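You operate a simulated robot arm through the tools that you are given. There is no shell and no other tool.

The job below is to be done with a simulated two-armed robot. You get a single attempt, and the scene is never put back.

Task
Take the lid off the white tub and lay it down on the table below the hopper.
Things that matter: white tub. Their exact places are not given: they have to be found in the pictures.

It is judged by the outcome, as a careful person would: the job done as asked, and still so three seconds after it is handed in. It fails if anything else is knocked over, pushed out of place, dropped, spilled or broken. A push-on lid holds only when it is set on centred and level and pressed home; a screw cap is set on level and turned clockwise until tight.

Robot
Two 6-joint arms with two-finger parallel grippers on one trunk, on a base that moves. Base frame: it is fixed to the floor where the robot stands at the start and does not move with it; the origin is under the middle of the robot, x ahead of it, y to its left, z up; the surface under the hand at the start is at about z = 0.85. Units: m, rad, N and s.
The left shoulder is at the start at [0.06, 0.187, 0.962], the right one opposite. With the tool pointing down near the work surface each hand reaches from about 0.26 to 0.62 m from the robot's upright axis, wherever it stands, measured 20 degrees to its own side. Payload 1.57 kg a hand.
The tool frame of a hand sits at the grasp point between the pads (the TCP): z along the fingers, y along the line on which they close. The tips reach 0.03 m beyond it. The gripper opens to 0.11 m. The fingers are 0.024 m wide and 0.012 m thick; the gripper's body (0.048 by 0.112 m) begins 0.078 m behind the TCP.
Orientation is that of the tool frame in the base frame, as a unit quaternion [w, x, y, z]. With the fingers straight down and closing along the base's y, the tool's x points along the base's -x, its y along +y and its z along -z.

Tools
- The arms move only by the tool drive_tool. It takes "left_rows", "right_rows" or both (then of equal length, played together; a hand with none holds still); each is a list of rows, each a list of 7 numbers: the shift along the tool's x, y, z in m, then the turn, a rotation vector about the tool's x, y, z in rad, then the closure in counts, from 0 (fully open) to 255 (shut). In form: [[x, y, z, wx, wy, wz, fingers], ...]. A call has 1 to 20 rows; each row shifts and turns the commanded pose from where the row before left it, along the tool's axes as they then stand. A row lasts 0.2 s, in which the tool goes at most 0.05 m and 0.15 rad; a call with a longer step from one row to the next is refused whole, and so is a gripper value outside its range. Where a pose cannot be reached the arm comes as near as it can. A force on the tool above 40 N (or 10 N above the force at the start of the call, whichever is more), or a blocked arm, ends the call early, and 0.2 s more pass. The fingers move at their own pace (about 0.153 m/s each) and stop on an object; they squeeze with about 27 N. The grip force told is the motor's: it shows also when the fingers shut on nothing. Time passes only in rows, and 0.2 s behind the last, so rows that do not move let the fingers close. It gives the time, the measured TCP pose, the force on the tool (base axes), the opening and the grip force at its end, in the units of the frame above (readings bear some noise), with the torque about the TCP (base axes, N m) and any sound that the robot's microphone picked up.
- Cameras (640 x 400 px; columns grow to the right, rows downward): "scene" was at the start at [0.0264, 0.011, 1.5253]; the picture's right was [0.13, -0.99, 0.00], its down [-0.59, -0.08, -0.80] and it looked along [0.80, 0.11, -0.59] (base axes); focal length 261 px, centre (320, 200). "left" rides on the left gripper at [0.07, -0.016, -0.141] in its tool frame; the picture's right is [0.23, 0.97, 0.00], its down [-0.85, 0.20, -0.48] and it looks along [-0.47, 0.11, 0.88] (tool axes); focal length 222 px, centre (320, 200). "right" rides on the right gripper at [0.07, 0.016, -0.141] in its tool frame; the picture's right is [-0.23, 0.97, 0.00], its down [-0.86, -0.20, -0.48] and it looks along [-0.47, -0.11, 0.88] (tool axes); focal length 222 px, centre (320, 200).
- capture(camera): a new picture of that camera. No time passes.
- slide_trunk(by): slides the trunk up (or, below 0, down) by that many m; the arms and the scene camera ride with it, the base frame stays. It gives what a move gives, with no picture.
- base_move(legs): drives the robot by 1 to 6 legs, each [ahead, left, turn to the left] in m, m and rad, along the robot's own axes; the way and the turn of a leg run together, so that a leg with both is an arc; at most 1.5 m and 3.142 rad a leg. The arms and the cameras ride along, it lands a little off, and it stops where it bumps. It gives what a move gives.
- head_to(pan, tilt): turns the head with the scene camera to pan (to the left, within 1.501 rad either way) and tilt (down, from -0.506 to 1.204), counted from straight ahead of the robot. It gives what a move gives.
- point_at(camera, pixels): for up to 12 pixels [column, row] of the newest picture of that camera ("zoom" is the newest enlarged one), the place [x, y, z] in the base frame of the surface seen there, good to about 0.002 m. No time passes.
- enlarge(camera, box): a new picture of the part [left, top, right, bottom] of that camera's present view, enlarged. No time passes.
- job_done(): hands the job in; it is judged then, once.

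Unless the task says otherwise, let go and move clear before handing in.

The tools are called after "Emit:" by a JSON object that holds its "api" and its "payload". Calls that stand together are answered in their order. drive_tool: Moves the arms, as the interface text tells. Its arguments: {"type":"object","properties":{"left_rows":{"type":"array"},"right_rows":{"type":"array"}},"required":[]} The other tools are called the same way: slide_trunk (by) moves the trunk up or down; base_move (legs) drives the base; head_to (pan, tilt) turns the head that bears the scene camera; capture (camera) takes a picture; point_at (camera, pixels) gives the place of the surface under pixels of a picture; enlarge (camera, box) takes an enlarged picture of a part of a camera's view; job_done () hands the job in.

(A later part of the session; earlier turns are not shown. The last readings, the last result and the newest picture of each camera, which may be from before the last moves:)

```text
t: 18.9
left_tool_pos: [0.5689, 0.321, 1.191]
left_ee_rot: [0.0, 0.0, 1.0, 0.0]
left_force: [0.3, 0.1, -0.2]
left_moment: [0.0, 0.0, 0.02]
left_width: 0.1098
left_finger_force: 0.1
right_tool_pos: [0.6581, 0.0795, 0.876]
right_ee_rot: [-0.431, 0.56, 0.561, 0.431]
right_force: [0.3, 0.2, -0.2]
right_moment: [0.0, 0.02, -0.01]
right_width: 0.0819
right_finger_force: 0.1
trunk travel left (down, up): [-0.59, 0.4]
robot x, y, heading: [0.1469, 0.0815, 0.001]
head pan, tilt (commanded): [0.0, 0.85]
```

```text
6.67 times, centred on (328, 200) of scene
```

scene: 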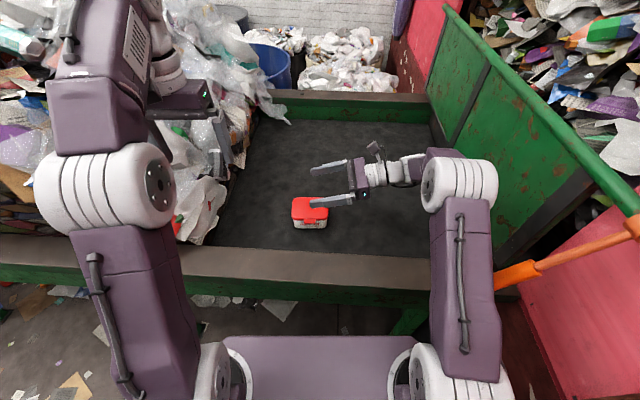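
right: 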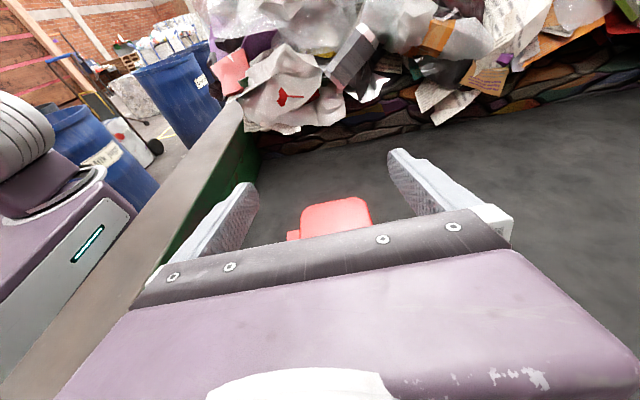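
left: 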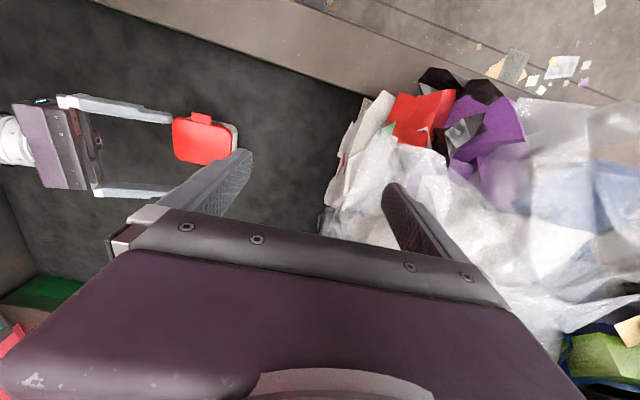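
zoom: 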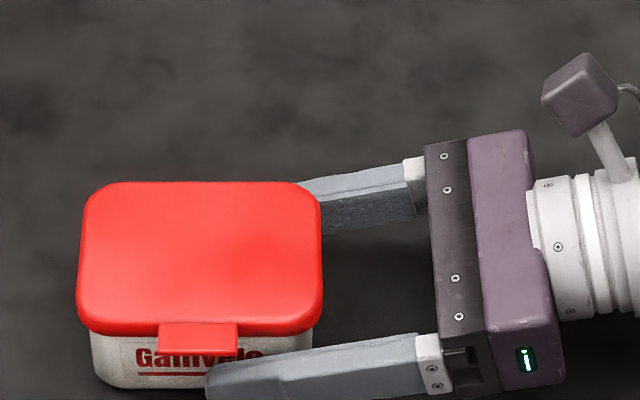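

The fingers are at 0.082 m opening with the tub between them. I'll close gently onto the body now.

Emit:
{"api": "drive_tool", "payload": {"right_rows": [[0, 0, 0, 0, 0, 0, 72], [0, 0, 0, 0, 0, 0, 78], [0, 0, 0, 0, 0, 0, 84], [0, 0, 0, 0, 0, 0, 92], [0, 0, 0, 0, 0, 0, 120], [0, 0, 0, 0, 0, 0, 255], [0, 0, 0, 0, 0, 0, 255], [0, 0, 0, 0, 0, 0, 255]]}}

Emit:
{"api": "enlarge", "payload": {"camera": "left", "box": [100, 80, 262, 180]}}

Emit:
{"api": "enlarge", "payload": {"camera": "scene", "box": [280, 170, 376, 230]}}

```text
t: 20.7
left_tool_pos: [0.57, 0.3225, 1.1911]
left_ee_rot: [0.0, 0.0, 1.0, 0.0]
left_force: [0.5, 0.0, -0.6]
left_moment: [0.06, -0.02, -0.04]
left_width: 0.1098
left_finger_force: 0.0
right_tool_pos: [0.6586, 0.0785, 0.8769]
right_ee_rot: [-0.431, 0.56, 0.561, 0.431]
right_force: [-0.4, 0.7, 0.3]
right_moment: [0.01, -0.02, 0.01]
right_width: 0.0737
right_finger_force: 27.0
trunk travel left (down, up): [-0.59, 0.4]
robot x, y, heading: [0.1486, 0.0848, -0.001]
head pan, tilt (commanded): [0.0, 0.85]
```

```text
3.95 times, centred on (181, 130) of left
```

zoom: 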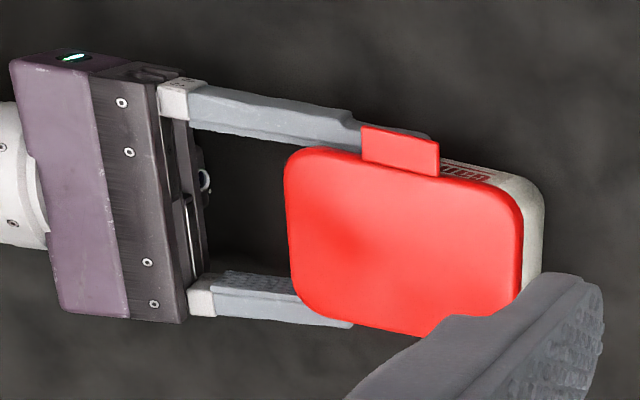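

```text
6.67 times, centred on (328, 200) of scene
```

zoom: 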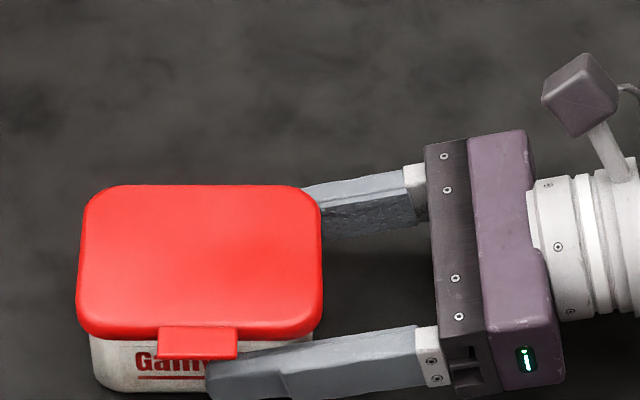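

The right hand now holds the body firmly (opening 0.0737, 27 N) and the tub hardly moved. I'll turn the left hand 90° so it also closes along x, then bring it in toward the tub from above.

Emit:
{"api": "drive_tool", "payload": {"left_rows": [[0, 0, 0, 0, 0, 0.1428, 0], [0, 0, 0, 0, 0, 0.1428, 0], [0, 0, 0, 0, 0, 0.1428, 0], [0, 0, 0, 0, 0, 0.1428, 0], [0, 0, 0, 0, 0, 0.1428, 0], [0, 0, 0, 0, 0, 0.1428, 0], [0, 0, 0, 0, 0, 0.1428, 0], [0, 0, 0, 0, 0, 0.1428, 0], [0, 0, 0, 0, 0, 0.1428, 0], [0, 0, 0, 0, 0, 0.1428, 0], [0, 0, 0, 0, 0, 0.1428, 0], [-0.03, 0.0075, 0.0275, 0, 0, 0, 0], [-0.03, 0.0075, 0.0275, 0, 0, 0, 0], [-0.03, 0.0075, 0.0275, 0, 0, 0, 0], [-0.03, 0.0075, 0.0275, 0, 0, 0, 0]]}}

Emit:
{"api": "capture", "payload": {"camera": "scene"}}

Emit:
{"api": "capture", "payload": {"camera": "left"}}

```text
t: 23.9
left_tool_pos: [0.5985, 0.2005, 1.0802]
left_ee_rot: [0.0, 0.707, 0.708, 0.0]
left_force: [0.7, 0.3, -0.3]
left_moment: [0.01, 0.0, 0.05]
left_width: 0.1098
left_finger_force: 0.1
right_tool_pos: [0.6568, 0.0784, 0.8767]
right_ee_rot: [-0.431, 0.56, 0.561, 0.431]
right_force: [1.1, -1.2, 0.8]
right_moment: [-0.03, 0.02, 0.02]
right_width: 0.0739
right_finger_force: 27.0
trunk travel left (down, up): [-0.59, 0.4]
robot x, y, heading: [0.1501, 0.0776, -0.001]
head pan, tilt (commanded): [0.0, 0.85]
```

```text
taken
```

scene: 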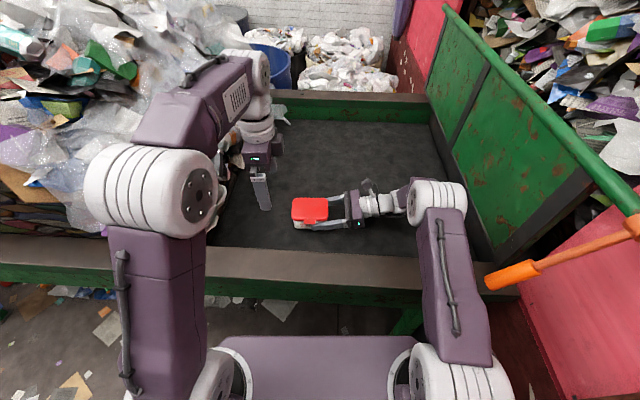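

```text
taken
```

left: 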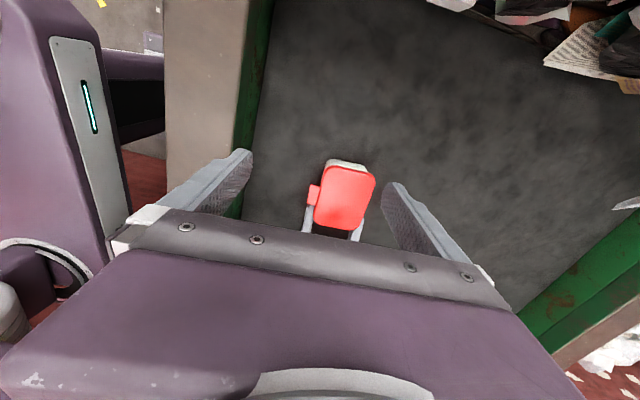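

The left hand is over the tub area at (0.5985, 0.2005, 1.080), with the lid in view near pixel (345, 195). I'll re-measure the lid after the clamp, then move above it.

Emit:
{"api": "enlarge", "payload": {"camera": "left", "box": [290, 150, 402, 220]}}

Emit:
{"api": "drive_tool", "payload": {"left_rows": [[-0.0298, 0.0178, 0.0267, 0, 0, 0, 0], [-0.0298, 0.0178, 0.0267, 0, 0, 0, 0], [-0.0298, 0.0178, 0.0267, 0, 0, 0, 0], [0, 0, 0, 0, 0, 0, 0]]}}

Emit:
{"api": "capture", "payload": {"camera": "left"}}

Emit:
{"api": "capture", "payload": {"camera": "scene"}}

```text
5.71 times, centred on (346, 185) of left
```

zoom: 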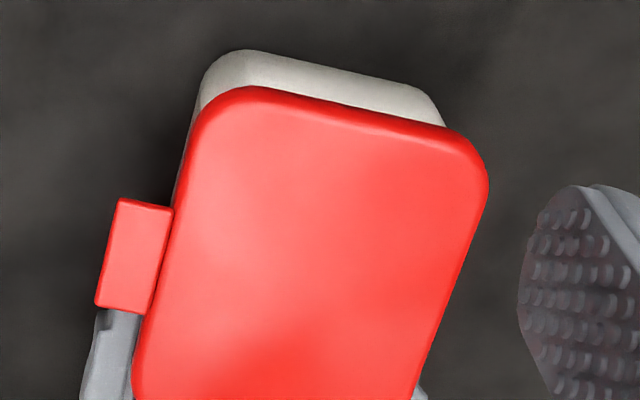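

```text
t: 24.9
left_tool_pos: [0.6536, 0.1122, 0.999]
left_ee_rot: [0.0, 0.707, 0.707, -0.001]
left_force: [0.2, 0.2, 0.2]
left_moment: [0.02, -0.02, -0.05]
left_width: 0.11
left_finger_force: 0.0
right_tool_pos: [0.658, 0.0797, 0.8762]
right_ee_rot: [-0.43, 0.561, 0.561, 0.431]
right_force: [0.1, 0.6, 0.4]
right_moment: [-0.01, 0.0, -0.01]
right_width: 0.0737
right_finger_force: 26.9
trunk travel left (down, up): [-0.59, 0.4]
robot x, y, heading: [0.146, 0.0792, -0.0]
head pan, tilt (commanded): [0.0, 0.85]
```

```text
taken
```

left: 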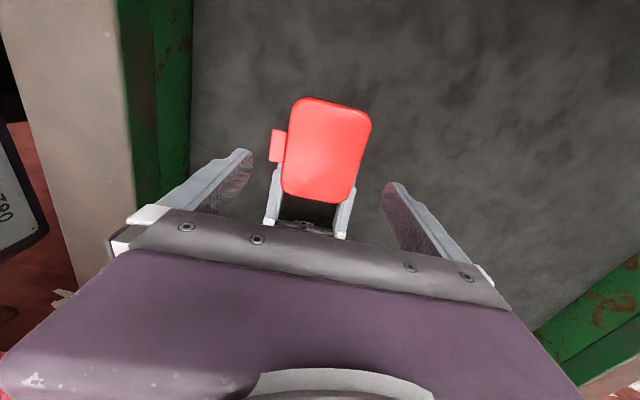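

```text
taken
```

scene: 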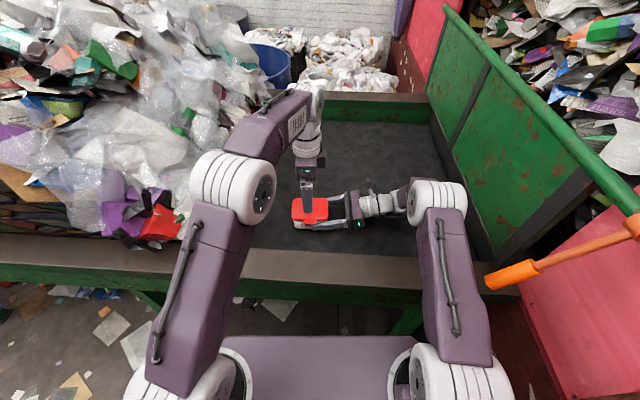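

The left hand is above the lid at (0.6536, 0.1122, 0.999). I'll enlarge and measure the tab, the lid edges and my own fingertips to centre the grip.

Emit:
{"api": "enlarge", "payload": {"camera": "left", "box": [240, 90, 400, 210]}}

Emit:
{"api": "point_at", "payload": {"camera": "left", "pixels": [[271, 145], [273, 155], [279, 145], [284, 150], [360, 165], [364, 150], [362, 160], [325, 150], [310, 100], [320, 200], [367, 135], [345, 205]]}}

Emit:
{"api": "point_at", "payload": {"camera": "left", "pixels": [[248, 155], [240, 165], [246, 170], [235, 180], [390, 185], [392, 195], [398, 195], [388, 200], [400, 205], [385, 190], [250, 160], [230, 165]]}}

```text
3.33 times, centred on (320, 150) of left
```

zoom: 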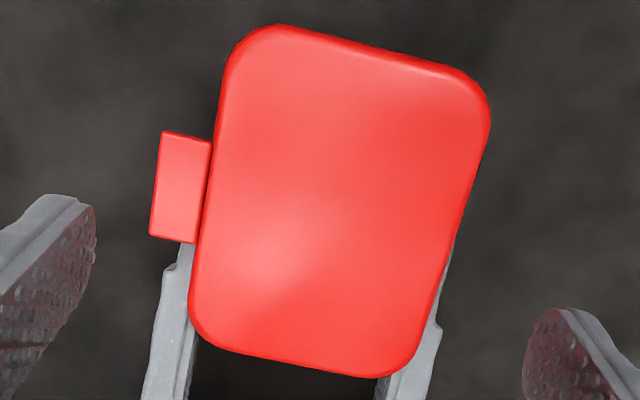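

```text
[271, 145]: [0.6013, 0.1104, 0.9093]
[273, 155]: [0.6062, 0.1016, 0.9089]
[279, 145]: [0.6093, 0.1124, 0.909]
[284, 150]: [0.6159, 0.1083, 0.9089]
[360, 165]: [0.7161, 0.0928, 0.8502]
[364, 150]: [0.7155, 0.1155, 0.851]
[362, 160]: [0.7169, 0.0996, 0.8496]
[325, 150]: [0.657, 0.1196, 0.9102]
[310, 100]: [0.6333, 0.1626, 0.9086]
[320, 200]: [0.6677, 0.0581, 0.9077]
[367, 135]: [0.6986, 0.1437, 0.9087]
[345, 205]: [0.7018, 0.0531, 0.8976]
```

```text
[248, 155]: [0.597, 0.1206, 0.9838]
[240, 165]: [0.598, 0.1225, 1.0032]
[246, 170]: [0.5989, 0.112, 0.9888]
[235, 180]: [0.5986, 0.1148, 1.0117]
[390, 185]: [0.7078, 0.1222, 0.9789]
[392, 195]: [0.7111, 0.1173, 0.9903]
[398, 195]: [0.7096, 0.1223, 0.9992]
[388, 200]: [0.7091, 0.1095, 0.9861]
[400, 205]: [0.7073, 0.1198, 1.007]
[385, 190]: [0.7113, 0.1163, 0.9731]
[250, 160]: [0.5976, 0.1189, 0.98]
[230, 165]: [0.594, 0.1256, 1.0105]
```

The finger faces are at x≈0.598 and 0.710, and the tab front and lid back are at 0.601 and 0.7005, so I need a 3 mm shift toward me. I'll do that and lower until the tips are level with the lid top, then check.

Emit:
{"api": "drive_tool", "payload": {"left_rows": [[0, -0.0025, 0.02, 0, 0, 0, 0], [0, 0, 0.02, 0, 0, 0, 0], [0, 0, 0.014, 0, 0, 0, 0], [0, 0, 0, 0, 0, 0, 0]]}}

Emit:
{"api": "enlarge", "payload": {"camera": "left", "box": [220, 90, 420, 215]}}

Emit:
{"api": "enlarge", "payload": {"camera": "scene", "box": [272, 150, 384, 220]}}

```text
t: 25.9
left_tool_pos: [0.6503, 0.111, 0.9462]
left_ee_rot: [0.001, 0.707, 0.707, 0.001]
left_force: [0.1, 0.2, -0.1]
left_moment: [-0.03, 0.0, -0.01]
left_width: 0.11
left_finger_force: 0.0
right_tool_pos: [0.6581, 0.0786, 0.8781]
right_ee_rot: [-0.431, 0.56, 0.561, 0.43]
right_force: [0.9, -1.5, 0.6]
right_moment: [0.02, -0.01, -0.04]
right_width: 0.0743
right_finger_force: 26.7
trunk travel left (down, up): [-0.59, 0.4]
robot x, y, heading: [0.143, 0.0794, -0.0]
head pan, tilt (commanded): [0.0, 0.85]
```

```text
3.20 times, centred on (320, 152) of left
```

zoom: 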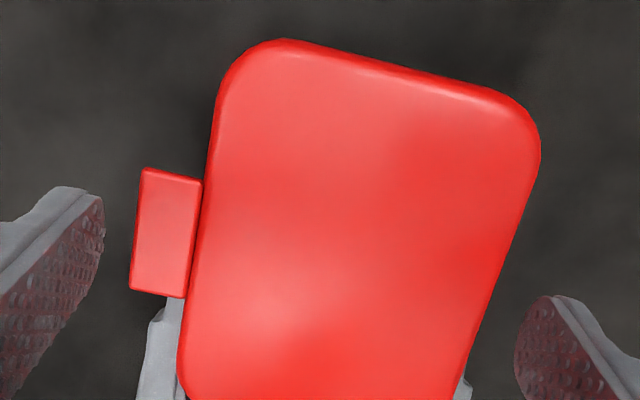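

```text
5.71 times, centred on (328, 185) of scene
```

zoom: 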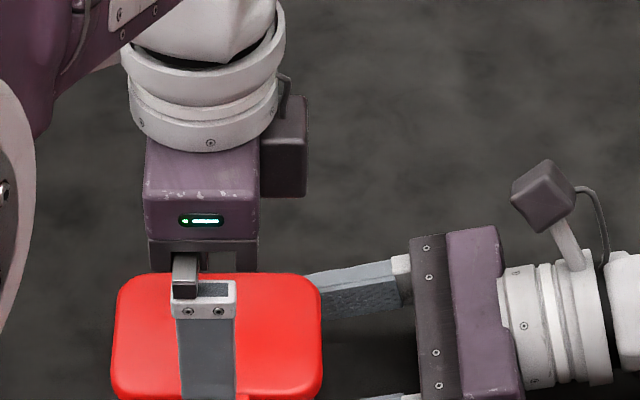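

The tips are just above lid height with clearance on both sides: the tab edge is at (130, 230) and the front finger at (100, 230) in the zoom. I'll lower the last 16 mm and close gently on the lid's edges.

Emit:
{"api": "drive_tool", "payload": {"left_rows": [[0, 0, 0.008, 0, 0, 0, 0], [0, 0, 0.008, 0, 0, 0, 0], [0, 0, 0, 0, 0, 0, 0]]}}

Emit:
{"api": "enlarge", "payload": {"camera": "left", "box": [220, 90, 420, 215]}}

Emit:
{"api": "point_at", "payload": {"camera": "zoom", "pixels": [[95, 200], [80, 220], [100, 225], [525, 310], [535, 320], [520, 330], [135, 240], [133, 270], [500, 290], [480, 350], [330, 220], [170, 235]]}}

```text
t: 26.7
left_tool_pos: [0.6505, 0.1127, 0.9304]
left_ee_rot: [0.0, 0.707, 0.707, 0.0]
left_force: [-0.4, -0.7, 0.0]
left_moment: [0.0, 0.02, 0.0]
left_width: 0.1103
left_finger_force: 0.1
right_tool_pos: [0.6584, 0.0785, 0.8772]
right_ee_rot: [-0.431, 0.56, 0.561, 0.43]
right_force: [-0.7, -0.4, 0.0]
right_moment: [0.0, -0.02, -0.01]
right_width: 0.074
right_finger_force: 26.9
trunk travel left (down, up): [-0.59, 0.4]
robot x, y, heading: [0.1491, 0.0795, 0.002]
head pan, tilt (commanded): [0.0, 0.85]
```

```text
3.20 times, centred on (320, 152) of left
```

zoom: 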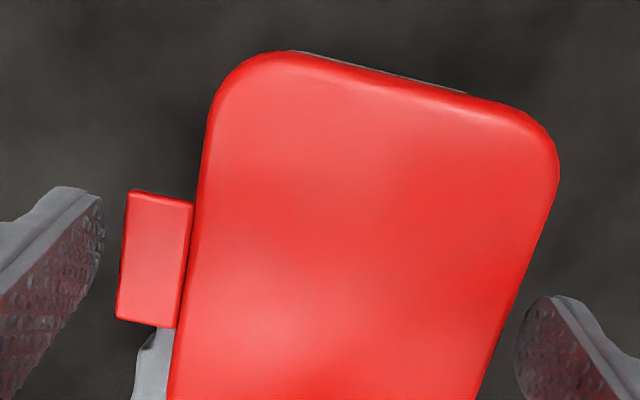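

```text
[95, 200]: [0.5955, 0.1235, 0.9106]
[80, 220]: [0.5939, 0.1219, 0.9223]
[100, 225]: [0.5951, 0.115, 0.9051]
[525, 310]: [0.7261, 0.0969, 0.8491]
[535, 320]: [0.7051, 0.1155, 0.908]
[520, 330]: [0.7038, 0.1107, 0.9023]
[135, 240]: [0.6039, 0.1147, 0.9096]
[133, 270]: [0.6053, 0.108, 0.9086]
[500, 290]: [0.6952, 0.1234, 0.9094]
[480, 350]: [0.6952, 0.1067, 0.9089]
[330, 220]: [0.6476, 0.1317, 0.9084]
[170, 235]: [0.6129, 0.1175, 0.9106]
```

The tips are at z≈0.90 beside the lid, with the front face at x=0.595 and the back at 0.705, so they are nicely centred. Closing the left fingers on the tab and back edge now.

Emit:
{"api": "drive_tool", "payload": {"left_rows": [[0, 0, 0, 0, 0, 0, 12], [0, 0, 0, 0, 0, 0, 20], [0, 0, 0, 0, 0, 0, 28], [0, 0, 0, 0, 0, 0, 40], [0, 0, 0, 0, 0, 0, 80], [0, 0, 0, 0, 0, 0, 255], [0, 0, 0, 0, 0, 0, 255], [0, 0, 0, 0, 0, 0, 255]]}}

Emit:
{"api": "enlarge", "payload": {"camera": "left", "box": [220, 90, 420, 215]}}

Emit:
{"api": "enlarge", "payload": {"camera": "scene", "box": [272, 170, 384, 240]}}

```text
t: 28.5
left_tool_pos: [0.651, 0.1127, 0.9303]
left_ee_rot: [-0.001, 0.707, 0.707, 0.0]
left_force: [-1.1, 0.9, -0.8]
left_moment: [0.02, 0.02, 0.02]
left_width: 0.0966
left_finger_force: 27.3
right_tool_pos: [0.6576, 0.0798, 0.8768]
right_ee_rot: [-0.43, 0.561, 0.56, 0.431]
right_force: [0.8, -1.2, 0.9]
right_moment: [0.0, -0.03, -0.03]
right_width: 0.0739
right_finger_force: 26.9
trunk travel left (down, up): [-0.59, 0.4]
robot x, y, heading: [0.1506, 0.0776, 0.002]
head pan, tilt (commanded): [0.0, 0.85]
```

```text
3.20 times, centred on (320, 152) of left
```

zoom: 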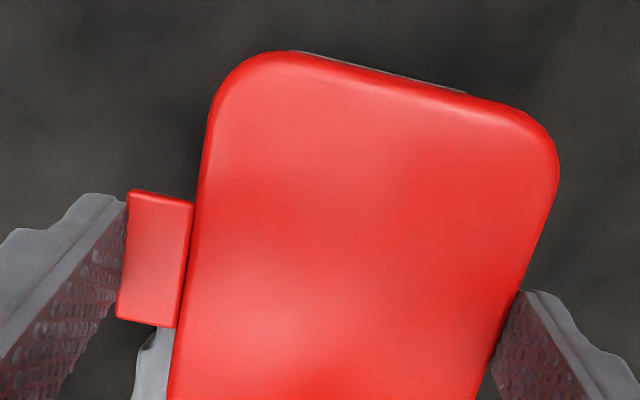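

```text
5.71 times, centred on (328, 205) of scene
```

zoom: 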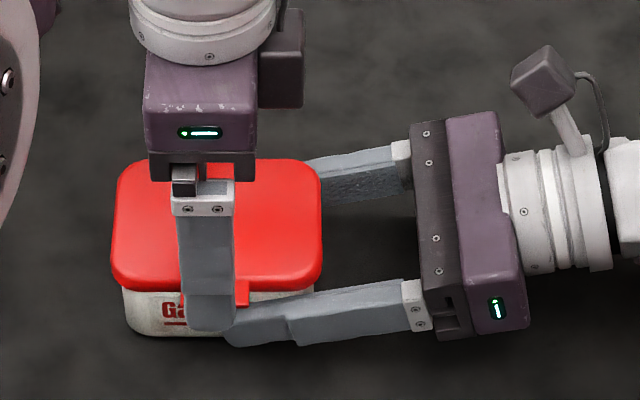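

The left hand grips the lid at 0.0966 m opening with 27 N. Now I'll pull straight up in small steps while the right hand keeps the tub on the table, watching the forces.

Emit:
{"api": "drive_tool", "payload": {"left_rows": [[0, 0, -0.002, 0, 0, 0, 255], [0, 0, -0.002, 0, 0, 0, 255], [0, 0, -0.002, 0, 0, 0, 255], [0, 0, 0, 0, 0, 0, 255]]}}

Emit:
{"api": "enlarge", "payload": {"camera": "scene", "box": [272, 170, 384, 240]}}

```text
t: 29.5
left_tool_pos: [0.6505, 0.1123, 0.9376]
left_ee_rot: [0.0, 0.707, 0.707, 0.0]
left_force: [-0.6, -0.5, 0.2]
left_moment: [-0.03, 0.03, -0.03]
left_width: 0.0965
left_finger_force: 27.1
right_tool_pos: [0.658, 0.0787, 0.8773]
right_ee_rot: [-0.431, 0.561, 0.561, 0.431]
right_force: [0.1, -0.3, 0.0]
right_moment: [0.04, 0.01, 0.0]
right_width: 0.0737
right_finger_force: 26.9
trunk travel left (down, up): [-0.59, 0.4]
robot x, y, heading: [0.1479, 0.0778, -0.004]
head pan, tilt (commanded): [0.0, 0.85]
heard: snap
```

```text
5.71 times, centred on (328, 205) of scene
```

zoom: 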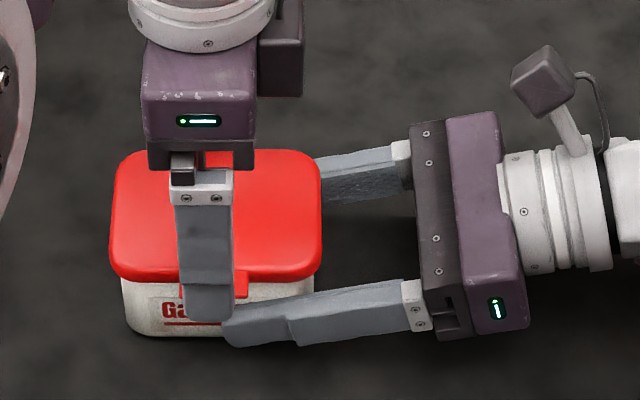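

A "snap" was heard and the lid has risen while the tub stayed put; the residual force is nil, so the lid is off. I'll lift it slowly straight up, well clear of the tub.

Emit:
{"api": "drive_tool", "payload": {"left_rows": [[0, 0, -0.006, 0, 0, 0, 255], [0, 0, -0.008, 0, 0, 0, 255], [0, 0, -0.012, 0, 0, 0, 255], [0, 0, -0.016, 0, 0, 0, 255], [0, 0, -0.016, 0, 0, 0, 255], [0, 0, -0.016, 0, 0, 0, 255], [0, 0, 0, 0, 0, 0, 255]]}}

Emit:
{"api": "capture", "payload": {"camera": "scene"}}

Emit:
{"api": "enlarge", "payload": {"camera": "scene", "box": [264, 140, 392, 240]}}

Emit:
{"api": "capture", "payload": {"camera": "left"}}

```text
t: 31.1
left_tool_pos: [0.6527, 0.114, 1.0102]
left_ee_rot: [0.0, 0.707, 0.707, 0.0]
left_force: [0.5, 0.8, -0.6]
left_moment: [-0.01, -0.02, -0.01]
left_width: 0.0965
left_finger_force: 27.1
right_tool_pos: [0.6577, 0.0787, 0.8771]
right_ee_rot: [-0.431, 0.56, 0.561, 0.431]
right_force: [-0.8, 0.4, -1.0]
right_moment: [0.02, 0.02, 0.01]
right_width: 0.0739
right_finger_force: 27.2
trunk travel left (down, up): [-0.59, 0.4]
robot x, y, heading: [0.1429, 0.0786, 0.002]
head pan, tilt (commanded): [0.0, 0.85]
```

```text
taken
```

scene: 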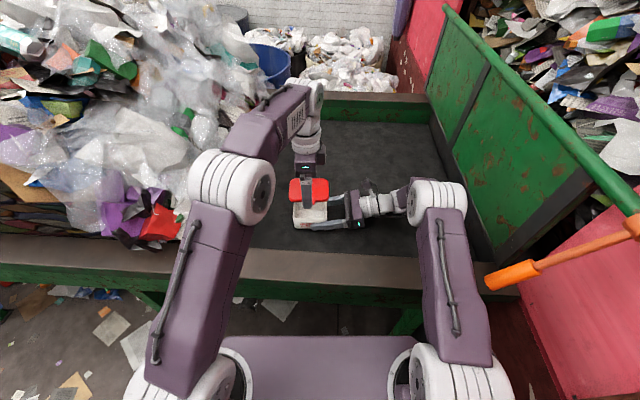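

```text
4.00 times, centred on (328, 190) of scene
```

zoom: 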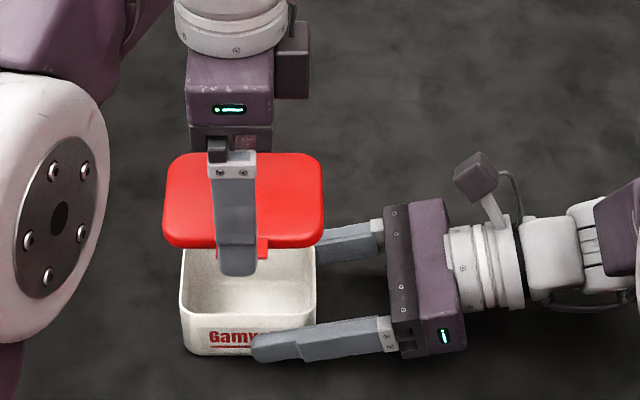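

```text
taken
```

left: 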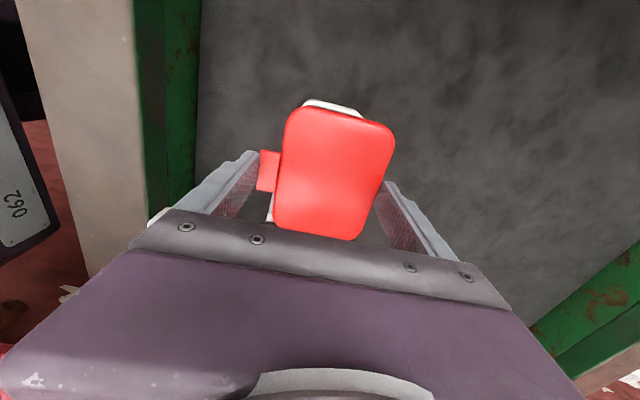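

The lid is off, held level in the left hand, and the open tub stands undisturbed. Before withdrawing the right hand I'll measure the free space on its side at table level.

Emit:
{"api": "point_at", "payload": {"camera": "scene", "pixels": [[470, 200], [480, 220], [462, 178], [490, 240], [485, 180], [500, 200], [450, 160], [475, 170], [495, 262], [510, 272], [430, 230], [445, 240]]}}

Emit:
{"api": "enlarge", "payload": {"camera": "scene", "box": [360, 120, 560, 300]}}

Emit:
{"api": "capture", "payload": {"camera": "right"}}

```text
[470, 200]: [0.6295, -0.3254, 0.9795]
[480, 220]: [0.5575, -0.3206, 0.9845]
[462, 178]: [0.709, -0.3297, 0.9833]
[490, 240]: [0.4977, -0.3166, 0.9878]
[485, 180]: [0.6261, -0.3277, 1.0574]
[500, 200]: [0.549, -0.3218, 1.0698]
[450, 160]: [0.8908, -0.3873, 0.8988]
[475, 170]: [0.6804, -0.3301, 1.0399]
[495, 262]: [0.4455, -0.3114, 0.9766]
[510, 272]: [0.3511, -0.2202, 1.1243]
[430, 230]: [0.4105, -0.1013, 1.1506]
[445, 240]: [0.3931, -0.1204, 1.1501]
```

```text
2.22 times, centred on (460, 210) of scene
```

zoom: 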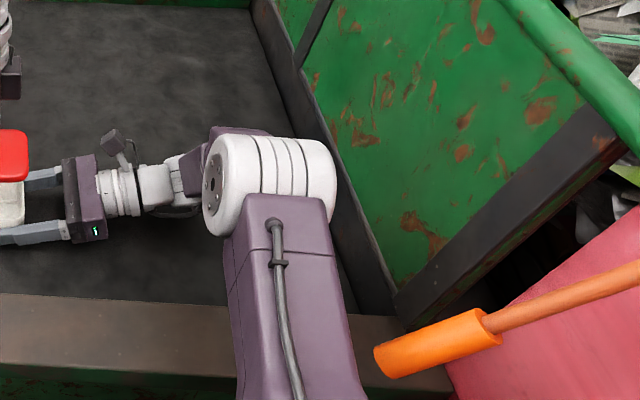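

```text
taken
```

right: 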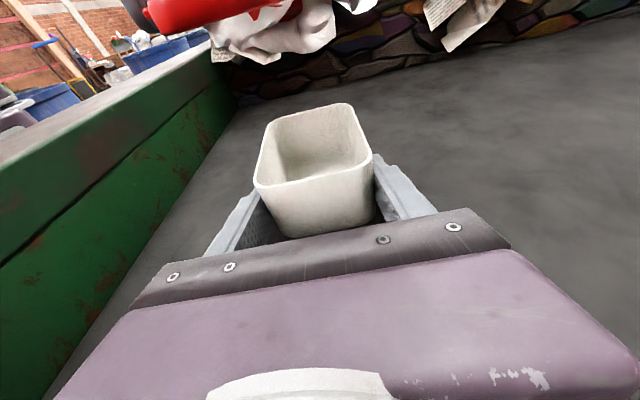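

The apron wall stands at y≈-0.325, but the orange handle at (0.35, -0.22, 1.12) is close to my right upper arm. I won't swing that arm outward; instead I'll carry the lid left, out of the way, so the right hand can retrace its path straight up.

Emit:
{"api": "drive_tool", "payload": {"left_rows": [[0.02, 0, -0.01, 0, 0, 0, 255], [0.035, 0, -0.01, 0, 0, 0, 255], [0.035, 0, 0, 0, 0, 0, 255], [0.025, 0, 0, 0, 0, 0, 255], [0, 0, 0, 0, 0, 0, 255]]}}

Emit:
{"api": "capture", "payload": {"camera": "scene"}}

Emit:
{"api": "capture", "payload": {"camera": "left"}}

Emit:
{"api": "capture", "payload": {"camera": "right"}}

```text
t: 32.3
left_tool_pos: [0.6521, 0.2263, 1.0315]
left_ee_rot: [0.0, 0.707, 0.707, 0.0]
left_force: [0.2, -0.6, 0.7]
left_moment: [0.03, 0.02, 0.04]
left_width: 0.0964
left_finger_force: 26.7
right_tool_pos: [0.6582, 0.0796, 0.8757]
right_ee_rot: [-0.431, 0.56, 0.561, 0.431]
right_force: [0.0, 0.6, 0.3]
right_moment: [-0.02, 0.02, 0.01]
right_width: 0.074
right_finger_force: 27.0
trunk travel left (down, up): [-0.59, 0.4]
robot x, y, heading: [0.1496, 0.0812, 0.002]
head pan, tilt (commanded): [0.0, 0.85]
```

```text
taken
```

scene: 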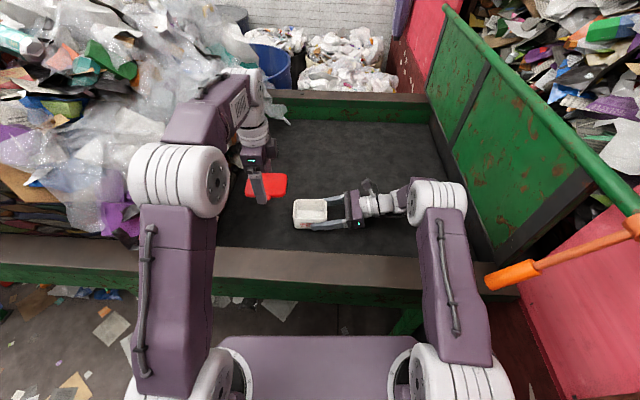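

```text
taken
```

left: 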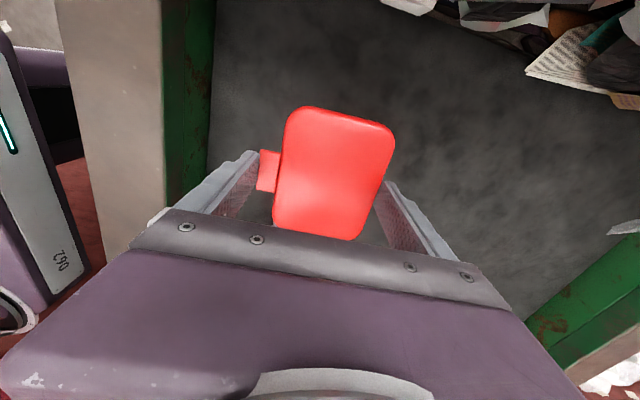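

```text
taken
```

right: 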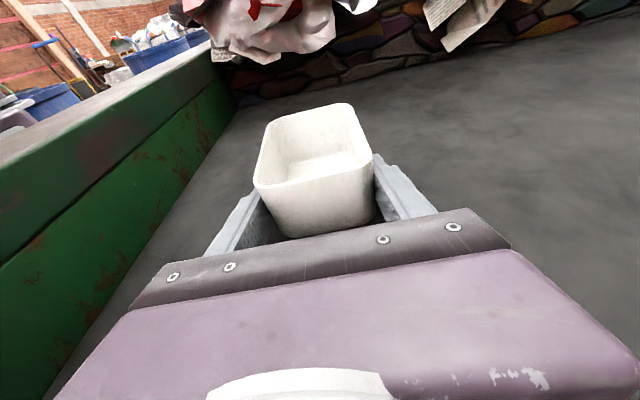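

The lid is at (0.652, 0.226) with the tub's opening now fully clear. I'll measure where the rubbish pile begins on the left to see whether there is enough room for the lid there.

Emit:
{"api": "point_at", "payload": {"camera": "right", "pixels": [[260, 98], [330, 90], [420, 78], [480, 65], [540, 50], [265, 55], [300, 40], [440, 45], [480, 20], [230, 60], [320, 105], [400, 100]]}}

Emit:
{"api": "point_at", "payload": {"camera": "left", "pixels": [[300, 60], [400, 40], [430, 15], [500, 40], [560, 60], [250, 30], [220, 120], [340, 20], [400, 12], [450, 30], [450, 120], [600, 95]]}}

```text
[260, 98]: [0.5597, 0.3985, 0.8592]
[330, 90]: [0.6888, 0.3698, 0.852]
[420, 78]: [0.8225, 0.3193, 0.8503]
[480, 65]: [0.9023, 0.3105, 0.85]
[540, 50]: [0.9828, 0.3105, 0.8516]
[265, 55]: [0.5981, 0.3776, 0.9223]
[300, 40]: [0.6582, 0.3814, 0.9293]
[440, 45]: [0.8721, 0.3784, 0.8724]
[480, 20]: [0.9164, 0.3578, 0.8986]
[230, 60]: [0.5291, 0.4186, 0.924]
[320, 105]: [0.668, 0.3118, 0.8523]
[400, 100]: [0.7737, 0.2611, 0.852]
```

```text
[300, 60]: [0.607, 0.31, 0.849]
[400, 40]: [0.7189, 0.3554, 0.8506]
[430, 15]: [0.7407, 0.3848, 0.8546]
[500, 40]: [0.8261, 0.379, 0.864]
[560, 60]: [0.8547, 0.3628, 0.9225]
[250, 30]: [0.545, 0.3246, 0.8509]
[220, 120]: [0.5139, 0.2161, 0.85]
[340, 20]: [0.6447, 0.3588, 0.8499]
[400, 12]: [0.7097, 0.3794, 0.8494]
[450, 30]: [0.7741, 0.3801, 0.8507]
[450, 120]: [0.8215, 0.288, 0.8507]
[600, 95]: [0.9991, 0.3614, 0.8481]
```

The table is free out to y≈0.37, so there is room for the lid at y≈0.25. First I'll open the right hand to free the tub and check that nothing moves.

Emit:
{"api": "drive_tool", "payload": {"right_rows": [[0, 0, 0, 0, 0, 0, 80], [0, 0, 0, 0, 0, 0, 70], [0, 0, 0, 0, 0, 0, 50], [0, 0, 0, 0, 0, 0, 20], [0, 0, 0, 0, 0, 0, 0], [0, 0, 0, 0, 0, 0, 0]]}}

Emit:
{"api": "capture", "payload": {"camera": "right"}}

Emit:
{"api": "enlarge", "payload": {"camera": "scene", "box": [230, 140, 390, 240]}}

```text
t: 33.7
left_tool_pos: [0.6523, 0.2265, 1.0298]
left_ee_rot: [0.0, 0.707, 0.707, 0.0]
left_force: [-0.1, -0.1, 0.0]
left_moment: [0.02, 0.03, -0.02]
left_width: 0.0959
left_finger_force: 26.6
right_tool_pos: [0.6576, 0.08, 0.8762]
right_ee_rot: [-0.43, 0.562, 0.56, 0.432]
right_force: [0.8, -0.4, 1.1]
right_moment: [0.0, -0.02, -0.01]
right_width: 0.1099
right_finger_force: 0.1
trunk travel left (down, up): [-0.59, 0.4]
robot x, y, heading: [0.149, 0.0812, 0.002]
head pan, tilt (commanded): [0.0, 0.85]
```

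```text
taken
```

right: 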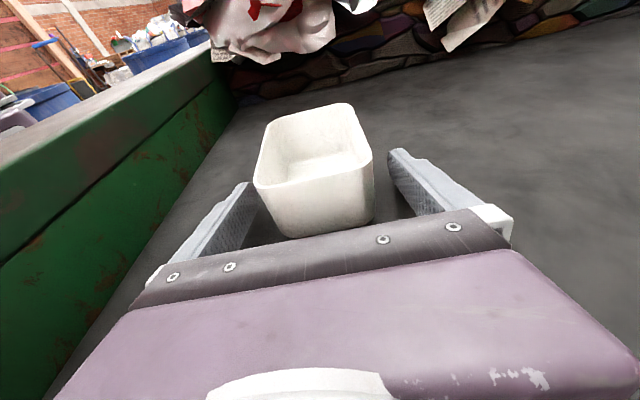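

```text
4.00 times, centred on (310, 190) of scene
```

zoom: 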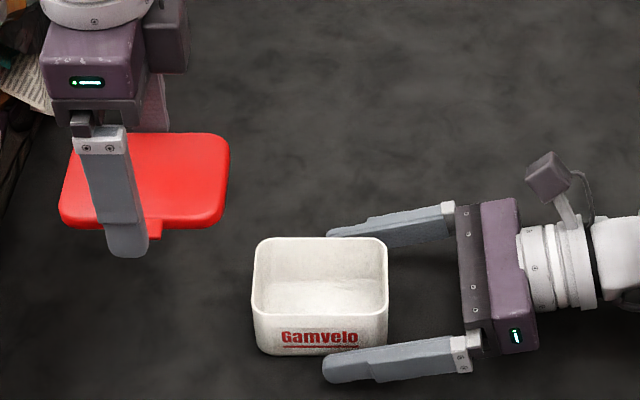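

The tub stands free between the open fingers and did not move. I'll raise the right hand straight up and back along the way it came.

Emit:
{"api": "drive_tool", "payload": {"right_rows": [[0.012, 0, -0.0032, 0, 0, 0, 0], [0.018, 0, -0.0048, 0, 0, 0, 0], [0.024, 0, -0.0064, 0, 0, 0, 0], [0.03, 0, -0.008, 0, 0, 0, 0], [0.036, 0, -0.0097, 0, 0, 0, 0], [0.0363, -0.01, -0.019, 0, 0, 0, 0], [0.0363, -0.01, -0.019, 0, 0, 0, 0], [0.0363, -0.01, -0.019, 0, 0, 0, 0]]}}

Emit:
{"api": "capture", "payload": {"camera": "scene"}}

```text
t: 35.5
left_tool_pos: [0.6497, 0.2265, 1.0314]
left_ee_rot: [0.0, 0.707, 0.707, 0.001]
left_force: [-0.5, -0.2, -0.1]
left_moment: [0.01, 0.03, 0.02]
left_width: 0.0965
left_finger_force: 27.4
right_tool_pos: [0.6277, 0.0536, 1.1209]
right_ee_rot: [-0.431, 0.56, 0.561, 0.43]
right_force: [-0.1, 0.1, 0.3]
right_moment: [0.0, -0.02, -0.01]
right_width: 0.1099
right_finger_force: 0.0
trunk travel left (down, up): [-0.59, 0.4]
robot x, y, heading: [0.1471, 0.0804, -0.001]
head pan, tilt (commanded): [0.0, 0.85]
```

```text
taken
```

scene: 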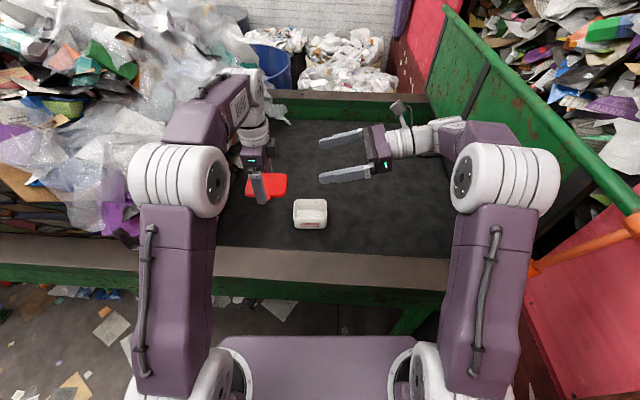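

The right hand is up and clear, and the tub is unchanged. Now I'll lower the lid toward the free table to the tub's left, around (0.65, 0.246), stopping just above the surface.

Emit:
{"api": "drive_tool", "payload": {"left_rows": [[0.01, 0, 0.02, 0, 0, 0, 255], [0.01, 0, 0.03, 0, 0, 0, 255], [0, 0, 0.035, 0, 0, 0, 255], [0, 0, 0.03, 0, 0, 0, 255], [0, 0, 0.018, 0, 0, 0, 255], [0, 0, 0, 0, 0, 0, 255]]}}

Emit:
{"api": "enlarge", "payload": {"camera": "scene", "box": [210, 140, 370, 240]}}

Emit:
{"api": "capture", "payload": {"camera": "left"}}

Emit:
{"api": "capture", "payload": {"camera": "right"}}

```text
t: 36.9
left_tool_pos: [0.6502, 0.2476, 0.8974]
left_ee_rot: [0.001, 0.707, 0.707, 0.0]
left_force: [-0.5, 0.5, 0.2]
left_moment: [0.04, 0.02, 0.01]
left_width: 0.0966
left_finger_force: 26.8
right_tool_pos: [0.6294, 0.0547, 1.1215]
right_ee_rot: [-0.431, 0.561, 0.561, 0.43]
right_force: [-1.2, 0.4, 0.4]
right_moment: [0.02, 0.01, 0.02]
right_width: 0.11
right_finger_force: 0.0
trunk travel left (down, up): [-0.59, 0.4]
robot x, y, heading: [0.1444, 0.0793, 0.003]
head pan, tilt (commanded): [0.0, 0.85]
```

```text
4.00 times, centred on (290, 190) of scene
```

zoom: 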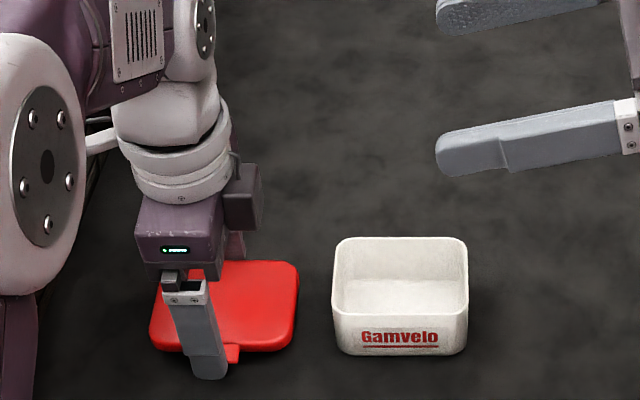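

```text
taken
```

left: 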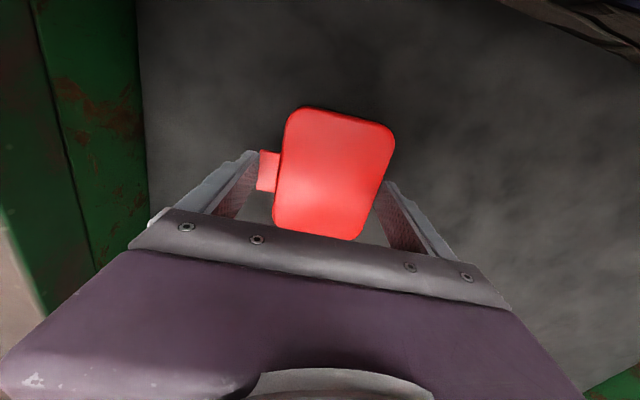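

```text
taken
```

right: 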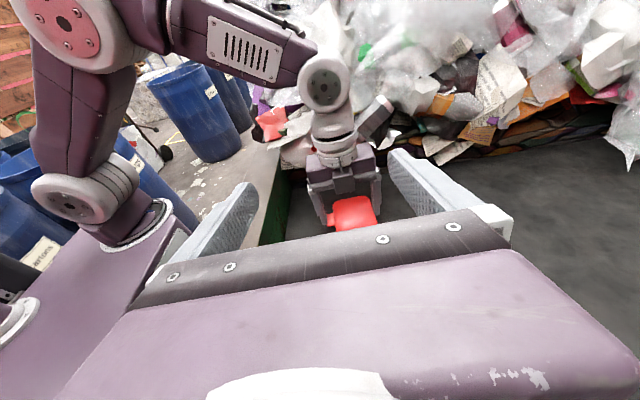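

The lid hangs level about 1.5 cm above the table, with a clear gap to the tub. I'll creep down in 2 mm steps and watch for contact force.

Emit:
{"api": "drive_tool", "payload": {"left_rows": [[0, 0, 0.003, 0, 0, 0, 255], [0, 0, 0.003, 0, 0, 0, 255], [0, 0, 0.002, 0, 0, 0, 255], [0, 0, 0.002, 0, 0, 0, 255], [0, 0, 0.002, 0, 0, 0, 255], [0, 0, 0, 0, 0, 0, 255]]}}

Emit:
{"api": "enlarge", "payload": {"camera": "scene", "box": [230, 180, 310, 240]}}

```text
t: 38.3
left_tool_pos: [0.6496, 0.2479, 0.8849]
left_ee_rot: [0.0, 0.707, 0.707, 0.0]
left_force: [0.3, 0.0, 0.1]
left_moment: [-0.02, -0.04, 0.0]
left_width: 0.0963
left_finger_force: 27.2
right_tool_pos: [0.6299, 0.0543, 1.1219]
right_ee_rot: [-0.431, 0.56, 0.56, 0.432]
right_force: [1.1, -0.5, -0.7]
right_moment: [0.04, -0.01, -0.02]
right_width: 0.1103
right_finger_force: 0.1
trunk travel left (down, up): [-0.59, 0.4]
robot x, y, heading: [0.1486, 0.0806, 0.003]
head pan, tilt (commanded): [0.0, 0.85]
```

```text
6.67 times, centred on (270, 210) of scene
```

zoom: 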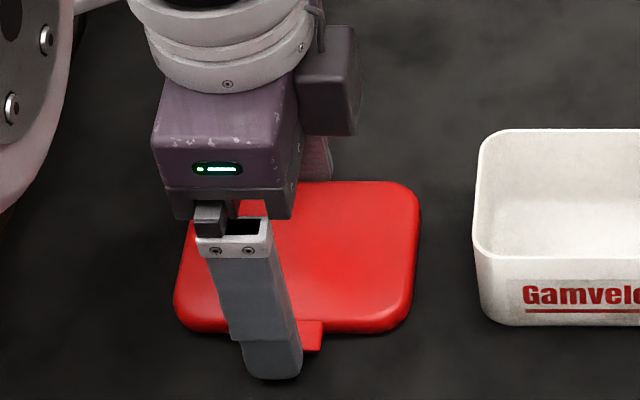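

No contact yet at TCP z=0.885. I'll continue down in 1 mm steps.

Emit:
{"api": "drive_tool", "payload": {"left_rows": [[0, 0, 0.001, 0, 0, 0, 255], [0, 0, 0.001, 0, 0, 0, 255], [0, 0, 0.001, 0, 0, 0, 255], [0, 0, 0, 0, 0, 0, 255]]}}

Emit:
{"api": "enlarge", "payload": {"camera": "scene", "box": [230, 180, 310, 240]}}

Emit:
{"api": "point_at", "payload": {"camera": "zoom", "pixels": [[350, 250], [380, 215], [390, 300], [310, 338], [450, 300], [270, 375], [220, 200], [185, 320], [195, 325], [240, 325], [330, 345], [440, 350]]}}

```text
t: 39.3
left_tool_pos: [0.6503, 0.2494, 0.8831]
left_ee_rot: [-0.001, 0.707, 0.707, 0.0]
left_force: [0.6, -1.0, -0.7]
left_moment: [-0.01, 0.02, -0.01]
left_width: 0.0963
left_finger_force: 26.6
right_tool_pos: [0.6292, 0.0555, 1.1212]
right_ee_rot: [-0.431, 0.56, 0.562, 0.43]
right_force: [0.2, -0.5, 0.7]
right_moment: [-0.02, 0.01, -0.01]
right_width: 0.11
right_finger_force: 0.1
trunk travel left (down, up): [-0.59, 0.4]
robot x, y, heading: [0.1479, 0.0817, 0.0]
head pan, tilt (commanded): [0.0, 0.85]
```

```text
6.67 times, centred on (270, 210) of scene
```

zoom: 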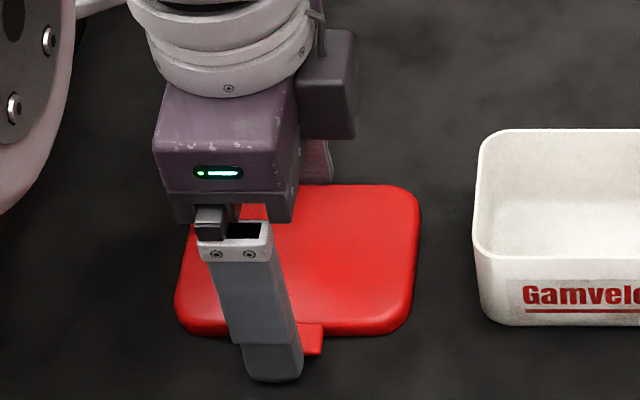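

```text
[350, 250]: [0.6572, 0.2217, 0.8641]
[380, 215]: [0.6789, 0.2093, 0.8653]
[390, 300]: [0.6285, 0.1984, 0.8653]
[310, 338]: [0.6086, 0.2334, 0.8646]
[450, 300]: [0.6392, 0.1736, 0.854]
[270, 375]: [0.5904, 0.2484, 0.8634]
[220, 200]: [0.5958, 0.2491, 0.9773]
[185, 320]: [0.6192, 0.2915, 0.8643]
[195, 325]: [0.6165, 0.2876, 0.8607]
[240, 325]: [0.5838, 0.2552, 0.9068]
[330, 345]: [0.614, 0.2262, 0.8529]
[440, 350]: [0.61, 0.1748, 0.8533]
```

The lid's top is now 12 mm above the table, so it is within about 3 mm of resting. I'll ease down another 2 mm and check the force.

Emit:
{"api": "drive_tool", "payload": {"left_rows": [[0, 0, 0.001, 0, 0, 0, 255], [0, 0, 0.001, 0, 0, 0, 255], [0, 0, 0, 0, 0, 0, 255]]}}

Emit:
{"api": "enlarge", "payload": {"camera": "scene", "box": [230, 180, 310, 240]}}

Emit:
{"api": "point_at", "payload": {"camera": "zoom", "pixels": [[350, 250], [380, 215], [390, 300], [310, 338], [450, 300], [270, 375], [330, 345], [440, 350], [360, 280], [300, 220], [400, 230], [340, 310]]}}

```text
t: 40.1
left_tool_pos: [0.6504, 0.2486, 0.8819]
left_ee_rot: [0.001, 0.707, 0.708, 0.001]
left_force: [2.7, -1.5, 11.3]
left_moment: [-0.1, -0.23, 0.0]
left_width: 0.0963
left_finger_force: 27.0
right_tool_pos: [0.6281, 0.054, 1.1214]
right_ee_rot: [-0.431, 0.56, 0.561, 0.431]
right_force: [-0.3, -1.4, -0.2]
right_moment: [0.01, 0.02, 0.0]
right_width: 0.1099
right_finger_force: 0.0
trunk travel left (down, up): [-0.59, 0.4]
robot x, y, heading: [0.1467, 0.0831, 0.0]
head pan, tilt (commanded): [0.0, 0.85]
```

```text
6.67 times, centred on (270, 210) of scene
```

zoom: 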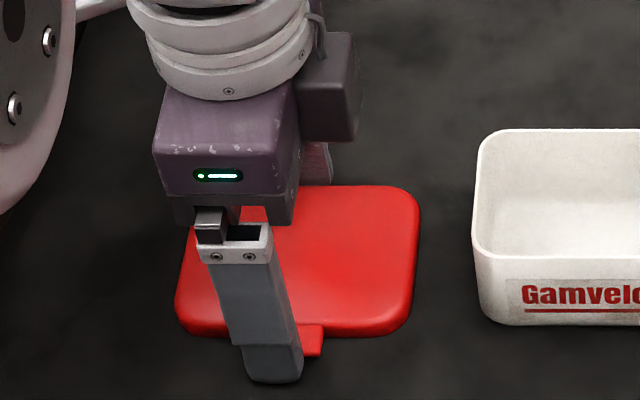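

```text
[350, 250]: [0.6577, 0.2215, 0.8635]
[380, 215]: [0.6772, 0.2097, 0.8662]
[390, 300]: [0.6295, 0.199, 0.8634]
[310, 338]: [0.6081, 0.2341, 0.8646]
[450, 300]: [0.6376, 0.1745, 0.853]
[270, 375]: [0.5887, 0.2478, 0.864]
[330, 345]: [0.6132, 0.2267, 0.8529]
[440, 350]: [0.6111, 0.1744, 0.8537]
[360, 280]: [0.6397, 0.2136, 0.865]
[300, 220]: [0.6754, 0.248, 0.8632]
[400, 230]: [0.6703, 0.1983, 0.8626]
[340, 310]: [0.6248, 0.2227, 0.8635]
```

Contact is felt (11 N upward), so the lid or tips are on the table. I'll ease up 1 mm to unload, then open the fingers slowly.

Emit:
{"api": "drive_tool", "payload": {"left_rows": [[0, 0, -0.001, 0, 0, 0, 255], [0, 0, 0, 0, 0, 0, 255], [0, 0, 0, 0, 0, 0, 30], [0, 0, 0, 0, 0, 0, 26], [0, 0, 0, 0, 0, 0, 20], [0, 0, 0, 0, 0, 0, 10], [0, 0, 0, 0, 0, 0, 0], [0, 0, 0, 0, 0, 0, 0], [0, 0, 0, 0, 0, 0, 0]]}}

Emit:
{"api": "enlarge", "payload": {"camera": "scene", "box": [230, 180, 310, 240]}}

Emit:
{"api": "enlarge", "payload": {"camera": "left", "box": [220, 90, 420, 250]}}

```text
t: 42.1
left_tool_pos: [0.6496, 0.2477, 0.8814]
left_ee_rot: [-0.001, 0.707, 0.707, 0.001]
left_force: [-0.3, -0.3, -0.6]
left_moment: [0.01, 0.0, 0.03]
left_width: 0.1098
left_finger_force: 0.0
right_tool_pos: [0.6295, 0.0537, 1.121]
right_ee_rot: [-0.431, 0.561, 0.56, 0.432]
right_force: [-0.3, -0.6, 0.1]
right_moment: [-0.01, -0.02, 0.01]
right_width: 0.1099
right_finger_force: 0.1
trunk travel left (down, up): [-0.59, 0.4]
robot x, y, heading: [0.1462, 0.0795, -0.002]
head pan, tilt (commanded): [0.0, 0.85]
```

```text
6.67 times, centred on (270, 210) of scene
```

zoom: 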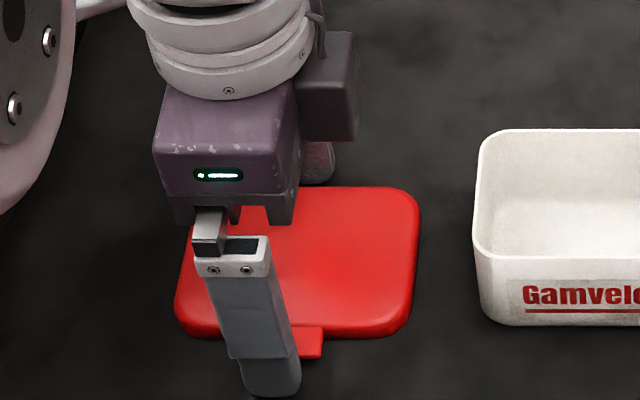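

```text
2.50 times, centred on (320, 170) of left
```

zoom: 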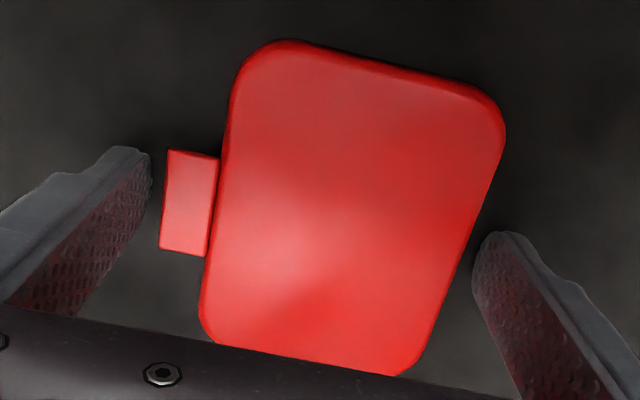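

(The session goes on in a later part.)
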